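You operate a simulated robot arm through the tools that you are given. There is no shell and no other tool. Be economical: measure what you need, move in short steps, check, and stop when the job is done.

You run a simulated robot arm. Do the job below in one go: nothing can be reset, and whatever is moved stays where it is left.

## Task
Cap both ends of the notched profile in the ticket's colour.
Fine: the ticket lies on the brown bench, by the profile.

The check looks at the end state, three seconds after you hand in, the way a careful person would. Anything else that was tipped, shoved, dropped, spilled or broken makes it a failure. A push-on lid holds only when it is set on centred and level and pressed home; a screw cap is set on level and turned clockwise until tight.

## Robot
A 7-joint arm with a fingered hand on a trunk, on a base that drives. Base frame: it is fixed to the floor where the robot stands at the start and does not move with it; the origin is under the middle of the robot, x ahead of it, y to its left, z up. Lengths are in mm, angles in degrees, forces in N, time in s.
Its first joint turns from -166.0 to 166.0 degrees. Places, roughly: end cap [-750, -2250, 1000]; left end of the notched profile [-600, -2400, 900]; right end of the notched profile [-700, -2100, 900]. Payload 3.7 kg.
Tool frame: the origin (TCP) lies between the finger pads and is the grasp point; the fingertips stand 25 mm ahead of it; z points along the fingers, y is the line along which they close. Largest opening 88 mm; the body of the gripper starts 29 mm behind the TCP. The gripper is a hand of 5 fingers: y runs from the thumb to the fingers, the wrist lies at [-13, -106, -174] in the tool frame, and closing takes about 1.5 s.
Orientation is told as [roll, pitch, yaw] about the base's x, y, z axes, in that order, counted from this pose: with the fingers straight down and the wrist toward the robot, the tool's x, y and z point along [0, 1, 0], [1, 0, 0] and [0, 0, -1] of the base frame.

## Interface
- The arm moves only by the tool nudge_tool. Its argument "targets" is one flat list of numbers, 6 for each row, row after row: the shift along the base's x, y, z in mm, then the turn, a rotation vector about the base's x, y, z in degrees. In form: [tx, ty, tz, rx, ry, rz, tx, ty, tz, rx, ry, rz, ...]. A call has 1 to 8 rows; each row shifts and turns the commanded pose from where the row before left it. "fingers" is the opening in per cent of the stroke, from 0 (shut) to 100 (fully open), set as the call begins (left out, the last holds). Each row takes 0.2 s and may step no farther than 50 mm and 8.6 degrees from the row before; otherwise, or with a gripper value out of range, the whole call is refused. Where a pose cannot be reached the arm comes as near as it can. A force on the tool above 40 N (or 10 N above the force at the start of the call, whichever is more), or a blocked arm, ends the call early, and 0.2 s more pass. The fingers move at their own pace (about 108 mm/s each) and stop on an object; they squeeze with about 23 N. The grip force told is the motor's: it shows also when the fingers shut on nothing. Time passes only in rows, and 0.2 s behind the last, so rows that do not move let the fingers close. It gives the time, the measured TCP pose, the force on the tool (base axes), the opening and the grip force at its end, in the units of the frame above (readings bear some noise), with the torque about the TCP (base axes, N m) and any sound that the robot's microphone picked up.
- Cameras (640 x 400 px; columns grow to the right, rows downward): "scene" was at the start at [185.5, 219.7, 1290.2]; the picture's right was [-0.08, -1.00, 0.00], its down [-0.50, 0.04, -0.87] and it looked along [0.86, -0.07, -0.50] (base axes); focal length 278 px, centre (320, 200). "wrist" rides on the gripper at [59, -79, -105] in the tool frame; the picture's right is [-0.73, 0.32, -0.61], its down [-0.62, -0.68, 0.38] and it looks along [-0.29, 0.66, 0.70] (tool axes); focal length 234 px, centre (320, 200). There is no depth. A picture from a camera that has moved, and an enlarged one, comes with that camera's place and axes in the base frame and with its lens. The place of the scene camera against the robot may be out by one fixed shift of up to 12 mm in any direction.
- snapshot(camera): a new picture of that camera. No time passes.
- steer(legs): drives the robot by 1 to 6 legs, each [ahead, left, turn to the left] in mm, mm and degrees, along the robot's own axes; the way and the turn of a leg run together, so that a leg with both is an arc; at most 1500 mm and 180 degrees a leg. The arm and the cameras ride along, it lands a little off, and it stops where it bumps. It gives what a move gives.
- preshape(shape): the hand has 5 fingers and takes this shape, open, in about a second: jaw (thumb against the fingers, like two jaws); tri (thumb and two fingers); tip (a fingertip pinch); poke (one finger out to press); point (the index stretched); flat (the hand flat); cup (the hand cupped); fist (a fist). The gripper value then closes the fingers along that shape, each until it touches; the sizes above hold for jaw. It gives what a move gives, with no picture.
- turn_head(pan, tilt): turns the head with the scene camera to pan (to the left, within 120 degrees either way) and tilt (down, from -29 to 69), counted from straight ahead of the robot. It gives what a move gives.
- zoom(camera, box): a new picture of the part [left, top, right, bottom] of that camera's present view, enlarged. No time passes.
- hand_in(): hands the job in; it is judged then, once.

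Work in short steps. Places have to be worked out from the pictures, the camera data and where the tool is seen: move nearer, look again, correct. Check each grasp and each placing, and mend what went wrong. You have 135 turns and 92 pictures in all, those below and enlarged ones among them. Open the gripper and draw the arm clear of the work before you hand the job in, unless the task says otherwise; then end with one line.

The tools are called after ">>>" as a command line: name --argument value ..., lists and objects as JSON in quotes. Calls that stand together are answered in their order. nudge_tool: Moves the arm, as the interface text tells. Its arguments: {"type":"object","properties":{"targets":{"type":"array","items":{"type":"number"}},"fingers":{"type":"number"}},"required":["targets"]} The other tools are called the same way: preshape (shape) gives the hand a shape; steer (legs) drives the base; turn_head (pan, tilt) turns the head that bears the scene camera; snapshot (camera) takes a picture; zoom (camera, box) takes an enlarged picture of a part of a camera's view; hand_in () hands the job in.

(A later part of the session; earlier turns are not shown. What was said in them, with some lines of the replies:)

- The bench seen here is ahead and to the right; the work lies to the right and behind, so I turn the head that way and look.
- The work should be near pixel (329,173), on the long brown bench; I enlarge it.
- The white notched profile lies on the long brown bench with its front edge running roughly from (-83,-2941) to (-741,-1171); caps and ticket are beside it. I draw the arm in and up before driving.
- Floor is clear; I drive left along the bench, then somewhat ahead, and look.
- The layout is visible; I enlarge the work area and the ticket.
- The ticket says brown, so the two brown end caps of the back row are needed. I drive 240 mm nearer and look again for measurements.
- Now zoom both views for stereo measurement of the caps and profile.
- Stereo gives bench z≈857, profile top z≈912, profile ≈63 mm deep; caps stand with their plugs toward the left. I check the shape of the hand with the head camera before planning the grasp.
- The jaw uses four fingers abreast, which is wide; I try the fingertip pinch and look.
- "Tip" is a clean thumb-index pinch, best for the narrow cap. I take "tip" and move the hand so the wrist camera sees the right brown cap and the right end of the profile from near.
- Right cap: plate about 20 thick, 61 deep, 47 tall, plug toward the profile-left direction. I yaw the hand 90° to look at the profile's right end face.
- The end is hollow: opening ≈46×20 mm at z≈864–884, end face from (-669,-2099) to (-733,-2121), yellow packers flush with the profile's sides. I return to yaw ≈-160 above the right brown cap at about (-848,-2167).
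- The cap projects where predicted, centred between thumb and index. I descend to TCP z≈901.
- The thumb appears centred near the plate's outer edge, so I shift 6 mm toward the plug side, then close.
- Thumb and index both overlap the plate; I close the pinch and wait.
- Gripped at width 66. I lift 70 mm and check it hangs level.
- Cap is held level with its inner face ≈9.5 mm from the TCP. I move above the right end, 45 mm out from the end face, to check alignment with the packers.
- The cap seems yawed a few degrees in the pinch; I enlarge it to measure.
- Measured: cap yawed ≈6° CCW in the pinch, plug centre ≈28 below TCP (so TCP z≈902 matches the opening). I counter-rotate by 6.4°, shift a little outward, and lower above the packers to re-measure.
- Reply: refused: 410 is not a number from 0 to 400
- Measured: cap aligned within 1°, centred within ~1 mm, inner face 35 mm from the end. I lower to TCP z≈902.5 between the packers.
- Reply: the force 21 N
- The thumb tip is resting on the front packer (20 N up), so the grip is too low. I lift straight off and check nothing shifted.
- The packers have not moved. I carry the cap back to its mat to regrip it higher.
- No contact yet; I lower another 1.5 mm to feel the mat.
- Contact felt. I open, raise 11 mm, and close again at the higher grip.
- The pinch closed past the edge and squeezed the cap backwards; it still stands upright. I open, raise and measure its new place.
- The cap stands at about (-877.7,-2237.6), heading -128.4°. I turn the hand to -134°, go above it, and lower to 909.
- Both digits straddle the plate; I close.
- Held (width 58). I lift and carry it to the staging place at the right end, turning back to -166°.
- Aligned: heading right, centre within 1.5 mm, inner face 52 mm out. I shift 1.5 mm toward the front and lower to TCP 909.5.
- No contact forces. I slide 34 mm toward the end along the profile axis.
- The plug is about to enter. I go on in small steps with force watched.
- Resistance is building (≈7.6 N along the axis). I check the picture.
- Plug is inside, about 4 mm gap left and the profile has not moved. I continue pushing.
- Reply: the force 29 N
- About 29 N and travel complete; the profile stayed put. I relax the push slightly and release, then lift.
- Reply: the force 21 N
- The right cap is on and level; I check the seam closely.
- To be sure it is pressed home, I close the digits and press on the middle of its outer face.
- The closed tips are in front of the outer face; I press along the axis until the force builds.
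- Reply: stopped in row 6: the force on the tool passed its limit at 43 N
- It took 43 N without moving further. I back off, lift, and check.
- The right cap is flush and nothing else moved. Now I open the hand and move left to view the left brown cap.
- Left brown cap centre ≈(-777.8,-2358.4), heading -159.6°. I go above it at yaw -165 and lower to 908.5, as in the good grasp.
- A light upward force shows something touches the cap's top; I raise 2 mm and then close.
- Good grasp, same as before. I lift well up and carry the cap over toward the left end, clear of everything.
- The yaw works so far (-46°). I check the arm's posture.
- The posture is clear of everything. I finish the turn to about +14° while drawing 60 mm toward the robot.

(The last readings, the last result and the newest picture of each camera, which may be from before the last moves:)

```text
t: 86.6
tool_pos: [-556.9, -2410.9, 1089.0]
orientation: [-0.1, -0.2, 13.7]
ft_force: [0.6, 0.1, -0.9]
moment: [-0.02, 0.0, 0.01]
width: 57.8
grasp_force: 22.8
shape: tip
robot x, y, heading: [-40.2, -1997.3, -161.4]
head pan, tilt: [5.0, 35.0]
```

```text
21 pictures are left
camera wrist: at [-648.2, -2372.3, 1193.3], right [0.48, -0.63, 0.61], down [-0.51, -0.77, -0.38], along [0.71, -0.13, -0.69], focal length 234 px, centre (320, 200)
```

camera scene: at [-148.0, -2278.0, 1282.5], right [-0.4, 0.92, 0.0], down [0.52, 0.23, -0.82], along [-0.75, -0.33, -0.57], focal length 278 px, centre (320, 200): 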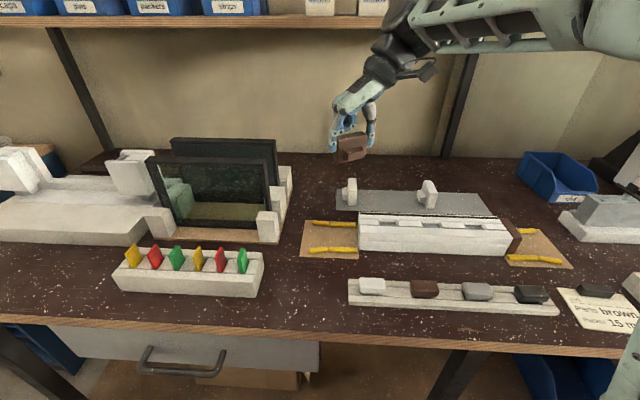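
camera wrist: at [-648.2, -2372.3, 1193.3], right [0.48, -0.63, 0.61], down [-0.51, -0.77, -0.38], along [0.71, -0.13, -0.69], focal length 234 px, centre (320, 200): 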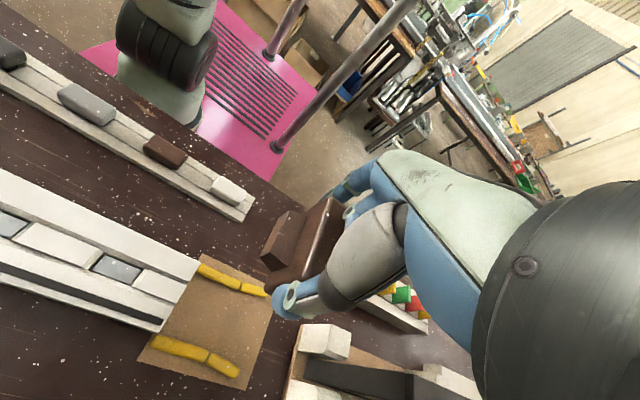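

The flipped pose (+13.7°) is reached. I lower to z≈985 over the staging place left of the end and measure.

>>> nudge_tool --targets '[-8, -7, -35, 0, 0, 0, -8, -7, -35, 0, 0, 0, -8, -8, -34, 0, 0, 0, 0, 0, 0, 0, 0, 0]'

>>> zoom --camera "wrist" --box '[130, 170, 354, 400]'

```text
t: 87.6
tool_pos: [-581.2, -2431.5, 985.9]
orientation: [0.0, -0.2, 13.5]
ft_force: [0.9, -0.9, -0.6]
moment: [0.01, 0.0, 0.01]
width: 57.5
grasp_force: 22.7
shape: tip
robot x, y, heading: [-41.4, -1997.2, -161.2]
head pan, tilt: [5.0, 35.0]
```

```text
1.74 times, centred on (242, 285) of wrist
camera zoom: at [-672.2, -2393.8, 1089.0], right [0.48, -0.63, 0.61], down [-0.51, -0.77, -0.38], along [0.71, -0.13, -0.69], focal length 407 px, centre (456, 52)
```

zoom: 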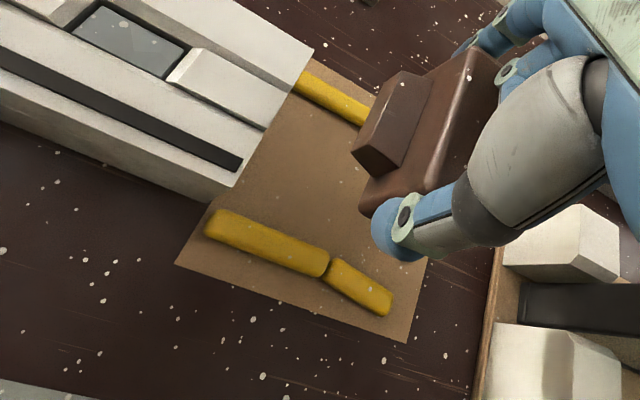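

Relations match the right-hand case: inner face ≈41 mm from the end, centred within ~1 mm. I rotate 1.4° and lower to TCP 910.

>>> nudge_tool --targets '[0, 0, -30, 0, 0, 1.4, 0, 0, -25, 0, 0, 0, 0, 0, -13, 0, 0, 0, 0, 0, -8, 0, 0, 0, 0, 0, 0, 0, 0, 0]'

>>> zoom --camera "wrist" --box '[170, 160, 362, 360]'

```text
t: 88.8
tool_pos: [-581.8, -2432.5, 908.9]
orientation: [-0.1, -0.1, 14.9]
ft_force: [0.0, 0.4, -0.3]
moment: [0.02, -0.01, -0.02]
width: 57.5
grasp_force: 23.6
shape: tip
robot x, y, heading: [-40.8, -1996.1, -161.2]
head pan, tilt: [5.0, 35.0]
```

```text
2.00 times, centred on (266, 260) of wrist
camera zoom: at [-673.2, -2396.7, 1013.3], right [0.5, -0.62, 0.61], down [-0.5, -0.78, -0.38], along [0.71, -0.11, -0.69], focal length 468 px, centre (428, 80)
```

zoom: 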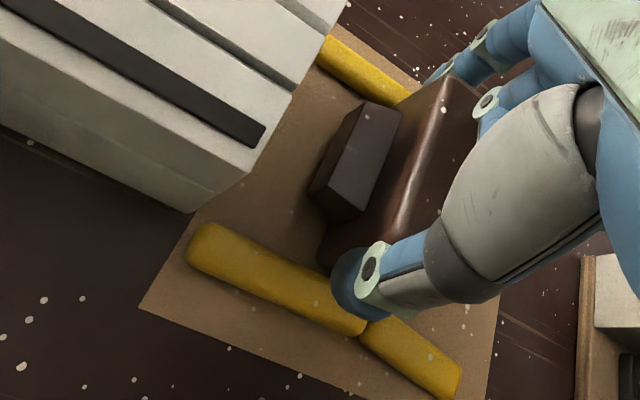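

Alignment matches the successful right side. I slide 24 mm toward the end, then small steps.

>>> nudge_tool --targets '[-4.2, 11.2, 0, 0, 0, 0, -4.2, 11.2, 0, 0, 0, 0, 0, 0, 0, 0, 0, 0]'

>>> nudge_tool --targets '[-1.4, 3.75, 0, 0, 0, 0, -1.4, 3.75, 0, 0, 0, 0, 0, 0, 0, 0, 0, 0]'

>>> zoom --camera "wrist" --box '[200, 150, 360, 330]'

```text
t: 89.6
tool_pos: [-589.8, -2410.8, 908.5]
orientation: [-0.1, -0.2, 15.1]
ft_force: [-0.2, 0.5, -0.8]
moment: [0.03, 0.03, 0.01]
width: 57.6
grasp_force: 22.8
shape: tip
robot x, y, heading: [-38.2, -1997.0, -161.5]
head pan, tilt: [5.0, 35.0]
```

```text
t: 90.4
tool_pos: [-592.0, -2402.0, 908.8]
orientation: [-0.2, -0.2, 15.1]
ft_force: [-0.2, 0.5, -0.8]
moment: [-0.04, -0.03, -0.02]
width: 57.6
grasp_force: 23.1
shape: tip
robot x, y, heading: [-41.3, -1996.6, -161.1]
head pan, tilt: [5.0, 35.0]
```

```text
2.22 times, centred on (280, 240) of wrist
camera zoom: at [-684.5, -2366.9, 1013.3], right [0.5, -0.62, 0.61], down [-0.5, -0.78, -0.38], along [0.71, -0.11, -0.69], focal length 520 px, centre (409, 111)
```

zoom: 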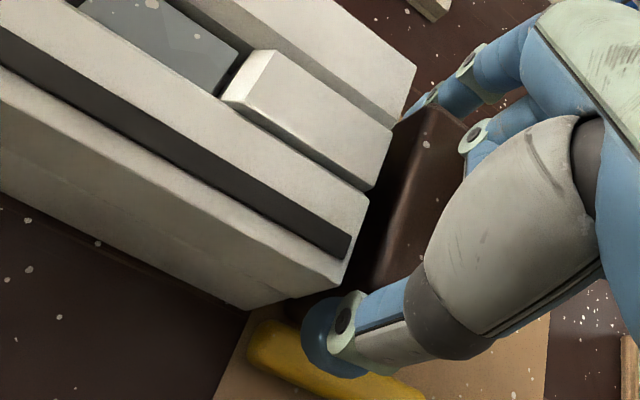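

The plug has entered without force; about 9 mm left. I push on.

>>> nudge_tool --targets '[-1, 2.8, 0, 0, 0, 0, -0.7, 1.9, 0, 0, 0, 0, 0, 0, 0, 0, 0, 0]'

>>> nudge_tool --targets '[-0.7, 1.9, 0, 0, 0, 0, -0.7, 1.9, 0, 0, 0, 0, 0, 0, 0, 0, 0, 0]'

>>> nudge_tool --targets '[-0.7, 1.9, 0, 0, 0, 0, -0.5, 1.4, 0, 0, 0, 0, 0, 0, 0, 0, 0, 0]'

```text
t: 91.2
tool_pos: [-594.0, -2397.7, 910.8]
orientation: [-0.2, -0.2, 15.0]
ft_force: [1.3, -1.6, -0.4]
moment: [-0.03, -0.03, 0.03]
width: 57.3
grasp_force: 23.4
shape: tip
robot x, y, heading: [-38.4, -2000.0, -161.0]
head pan, tilt: [5.0, 35.0]
```

```text
t: 92.0
tool_pos: [-595.6, -2394.4, 909.8]
orientation: [-0.2, -0.1, 15.0]
ft_force: [1.1, -5.9, 0.9]
moment: [-0.08, -0.07, 0.0]
width: 57.3
grasp_force: 22.6
shape: tip
robot x, y, heading: [-38.8, -1999.3, -161.1]
head pan, tilt: [5.0, 35.0]
```

```text
t: 92.8
tool_pos: [-597.2, -2391.7, 910.2]
orientation: [-0.1, -0.3, 15.0]
ft_force: [5.3, -11.3, -0.6]
moment: [-0.12, -0.08, -0.06]
width: 57.3
grasp_force: 23.3
shape: tip
robot x, y, heading: [-38.3, -2001.5, -161.0]
head pan, tilt: [5.0, 35.0]
```

Force rises as on the right side (12 N). A further 4 mm to seat it.

>>> nudge_tool --targets '[-0.7, 1.9, 0, 0, 0, 0, 0, 0, 0, 0, 0, 0]'

>>> nudge_tool --targets '[-0.7, 1.9, 0, 0, 0, 0, 0, 0, 0, 0, 0, 0]'

>>> zoom --camera "wrist" --box '[200, 150, 360, 330]'

```text
t: 93.4
tool_pos: [-597.3, -2390.7, 908.5]
orientation: [0.0, -0.2, 15.1]
ft_force: [3.9, -18.0, -1.5]
moment: [-0.18, -0.08, -0.18]
width: 57.3
grasp_force: 22.5
shape: tip
robot x, y, heading: [-40.7, -1999.1, -161.0]
head pan, tilt: [5.0, 35.0]
```

```text
t: 94.0
tool_pos: [-597.2, -2388.0, 909.3]
orientation: [-0.2, -0.1, 14.9]
ft_force: [5.6, -25.7, -1.9]
moment: [-0.22, -0.12, -0.29]
width: 57.3
grasp_force: 23.1
shape: tip
robot x, y, heading: [-39.8, -1998.3, -161.3]
head pan, tilt: [5.0, 35.0]
```

```text
2.22 times, centred on (280, 240) of wrist
camera zoom: at [-689.5, -2352.2, 1013.2], right [0.5, -0.62, 0.61], down [-0.5, -0.78, -0.38], along [0.71, -0.11, -0.69], focal length 520 px, centre (409, 111)
```

zoom: 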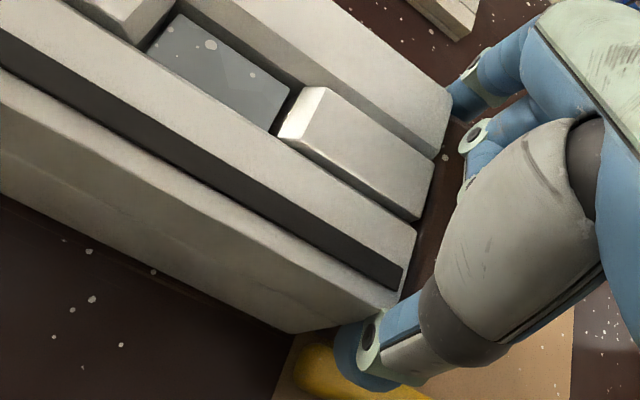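

Same state as the right side when it seated. I relax, release, lift off and away, and look.

>>> nudge_tool --targets '[0.7, -1.9, 0, 0, 0, 0, 0, 0, 0, 0, 0, 0]'

>>> nudge_tool --targets '[0, 0, 0, 0, 0, 0, 0, 0, 0, 0, 0, 0, 0, 0, 0, 0, 0, 0]' --fingers 100

>>> nudge_tool --targets '[0, 0, 15, 0, 0, 0, 0, 0, 35, 0, 0, 0, 10.5, -28, 22, 0, 0, 0, 6.5, -17.4, 20, 0, 0, 0, 0, 0, 0, 0, 0, 0]'

>>> zoom --camera "wrist" --box '[130, 170, 322, 370]'

```text
t: 94.6
tool_pos: [-598.3, -2389.1, 909.7]
orientation: [-0.1, -0.2, 14.9]
ft_force: [4.3, -15.1, -0.4]
moment: [-0.1, -0.04, -0.1]
width: 57.4
grasp_force: 23.6
shape: tip
robot x, y, heading: [-41.2, -1996.2, -161.3]
head pan, tilt: [5.0, 35.0]
```

```text
t: 95.4
tool_pos: [-597.8, -2387.3, 910.2]
orientation: [-0.1, -0.1, 14.9]
ft_force: [0.5, -0.1, -0.4]
moment: [-0.01, 0.01, -0.04]
width: 87.9
grasp_force: 0.0
shape: tip
robot x, y, heading: [-42.5, -1995.9, -161.1]
head pan, tilt: [5.0, 35.0]
```

```text
t: 96.6
tool_pos: [-580.6, -2434.7, 1000.4]
orientation: [-0.1, -0.1, 15.1]
ft_force: [-0.5, 0.6, 0.7]
moment: [-0.04, 0.02, -0.01]
width: 87.8
grasp_force: 0.1
shape: tip
robot x, y, heading: [-42.4, -1999.4, -161.1]
head pan, tilt: [5.0, 35.0]
```

```text
2.00 times, centred on (226, 270) of wrist
camera zoom: at [-672.7, -2398.6, 1105.5], right [0.5, -0.62, 0.61], down [-0.5, -0.78, -0.38], along [0.71, -0.11, -0.69], focal length 468 px, centre (508, 60)
```

zoom: 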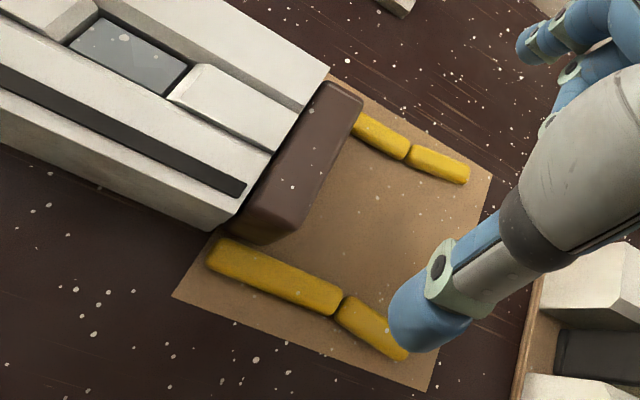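

The left cap is on. I press it home the same way with the closed tips.

>>> nudge_tool --targets '[0, 0, 0, 0, 0, 5.5, 0, 0, 0, 0, 0, 0, 0, 0, 0, 0, 0, 0, 0, 0, 0, 0, 0, 0, 0, 0, 0, 0, 0, 0, 0, 0, 0, 0, 0, 0]' --fingers 0

>>> nudge_tool --targets '[0, 0, -40, 0, 0, 0, 0, 0, -40, 0, 0, 0, 0, 0, -15, 0, 0, 0, 0, 0, 0, 0, 0, 0]'

>>> zoom --camera "wrist" --box '[180, 120, 372, 320]'

```text
t: 98.0
tool_pos: [-580.6, -2433.2, 1001.2]
orientation: [-0.1, -0.2, 20.5]
ft_force: [0.0, -0.2, -0.2]
moment: [-0.02, 0.01, -0.01]
width: 0.0
grasp_force: 22.6
shape: tip
robot x, y, heading: [-36.7, -1999.6, -161.0]
head pan, tilt: [5.0, 35.0]
```

```text
t: 99.0
tool_pos: [-580.4, -2433.7, 906.9]
orientation: [-0.1, 0.0, 20.6]
ft_force: [-0.2, -0.8, -0.1]
moment: [0.0, -0.01, 0.02]
width: 0.0
grasp_force: 22.7
shape: tip
robot x, y, heading: [-42.6, -1996.8, -161.5]
head pan, tilt: [5.0, 35.0]
```

```text
2.00 times, centred on (276, 220) of wrist
camera zoom: at [-674.8, -2406.9, 1010.2], right [0.55, -0.57, 0.61], down [-0.42, -0.82, -0.38], along [0.72, -0.04, -0.69], focal length 468 px, centre (408, 160)
```

zoom: 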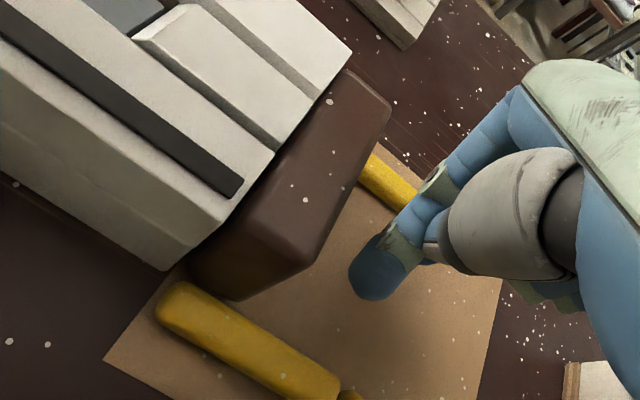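

>>> nudge_tool --targets '[-2.1, 5.6, 0, 0, 0, 0, -1, 2.8, 0, 0, 0, 0, -1, 2.8, 0, 0, 0, 0, -1, 2.8, 0, 0, 0, 0, -0.7, 1.9, 0, 0, 0, 0, -0.7, 1.9, 0, 0, 0, 0, -0.7, 1.9, 0, 0, 0, 0, -0.7, 1.9, 0, 0, 0, 0]'

```text
t: 100.8
tool_pos: [-586.9, -2413.6, 907.8]
orientation: [-0.3, -0.1, 20.6]
ft_force: [11.4, -38.6, -0.6]
moment: [0.06, 0.01, 0.22]
width: 0.1
grasp_force: 22.6
shape: tip
robot x, y, heading: [-41.3, -1998.9, -161.2]
head pan, tilt: [5.0, 35.0]
```

Pressed with ≈40 N. I back off, lift clear and inspect both ends.

>>> nudge_tool --targets '[4, -10.5, 0, 0, 0, 0, 4, -10.5, 5, 0, 0, 0, 0, 0, 40, 0, 0, 0, 0, 0, 50, 0, 0, 0, 0, 0, 50, 0, 0, 0, 0, 0, 50, 0, 0, 0, 0, 0, 0, 0, 0, 0]'

>>> snapshot --camera "scene"

>>> zoom --camera "scene" --box '[290, 190, 418, 270]'

>>> zoom --camera "scene" --box '[450, 190, 578, 270]'

>>> snapshot --camera "wrist"

```text
t: 102.4
tool_pos: [-579.5, -2433.0, 1102.2]
orientation: [-0.1, -0.2, 20.5]
ft_force: [0.5, 0.1, -0.2]
moment: [0.01, -0.03, -0.01]
width: 0.2
grasp_force: 22.8
shape: tip
robot x, y, heading: [-39.7, -1996.5, -161.4]
head pan, tilt: [5.0, 35.0]
```

```text
14 pictures are left
camera scene: at [-148.0, -2278.1, 1282.5], right [-0.4, 0.91, 0.0], down [0.52, 0.23, -0.82], along [-0.75, -0.33, -0.57], focal length 278 px, centre (320, 200)
```

scene: 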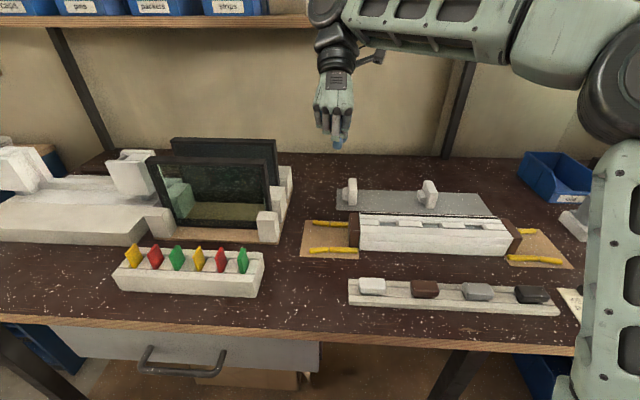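

```text
5.00 times, centred on (354, 230) of scene
camera zoom: at [-148.0, -2278.1, 1282.5], right [-0.4, 0.91, 0.0], down [0.52, 0.23, -0.82], along [-0.75, -0.33, -0.57], focal length 1388 px, centre (150, 50)
```

zoom: 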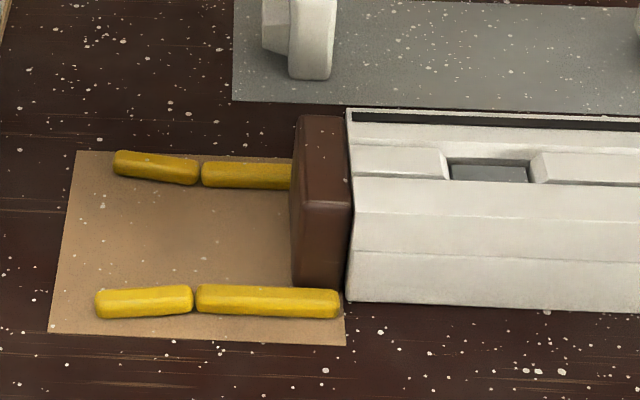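

```text
5.00 times, centred on (514, 230) of scene
camera zoom: at [-148.0, -2278.1, 1282.5], right [-0.4, 0.91, 0.0], down [0.52, 0.23, -0.82], along [-0.75, -0.33, -0.57], focal length 1388 px, centre (-650, 50)
```

zoom: 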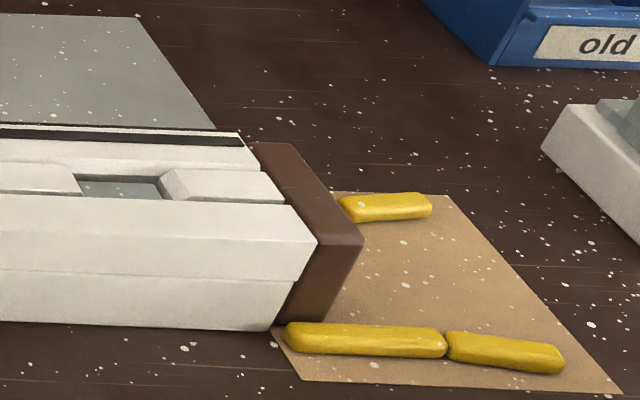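

```text
11 pictures are left
camera wrist: at [-675.0, -2406.3, 1206.0], right [0.55, -0.57, 0.61], down [-0.42, -0.82, -0.38], along [0.72, -0.04, -0.69], focal length 234 px, centre (320, 200)
```

wrist: 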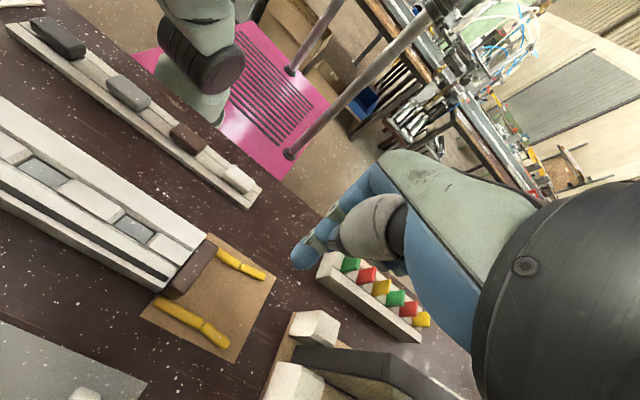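

Both brown caps sit flush and level, packers and other parts unmoved. I open the hand and draw the arm clear.

>>> nudge_tool --targets '[0, 0, 40, 0, 0, 0, 38, 20, 15, 0, 0, 0, 38, 20, 0, 0, 0, 0, 38, 20, 0, 0, 0, 0, 38, 20, 0, 0, 0, 0, 38, 20, 0, 0, 0, 0, 0, 0, 0, 0, 0, 0]' --fingers 100

>>> snapshot --camera "scene"

```text
t: 104.0
tool_pos: [-390.3, -2331.5, 1125.8]
orientation: [-0.3, -0.3, 20.3]
ft_force: [0.1, 0.4, -0.1]
moment: [0.02, 0.0, -0.05]
width: 87.8
grasp_force: 0.0
shape: tip
out of reach, approached as far as the arm can: row 1
robot x, y, heading: [-40.3, -1997.3, -161.2]
head pan, tilt: [5.0, 35.0]
```

```text
10 pictures are left
camera scene: at [-148.2, -2278.0, 1282.5], right [-0.4, 0.91, 0.0], down [0.52, 0.23, -0.82], along [-0.75, -0.33, -0.57], focal length 278 px, centre (320, 200)
```

scene: 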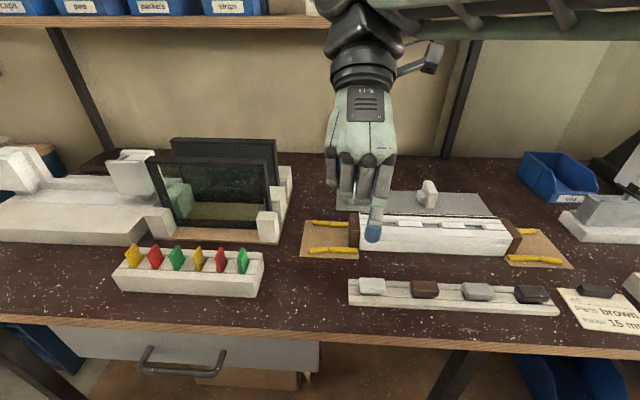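

The hand is open and about 190 mm above everything, and both ends are capped in brown. I hand in.

>>> hand_in

```text
The job is handed in.
```

Both ends of the notched profile are capped in brown, the ticket's colour. Each cap was pressed home with about 40 N, the packers stayed where they were, and the arm is clear with the hand open.
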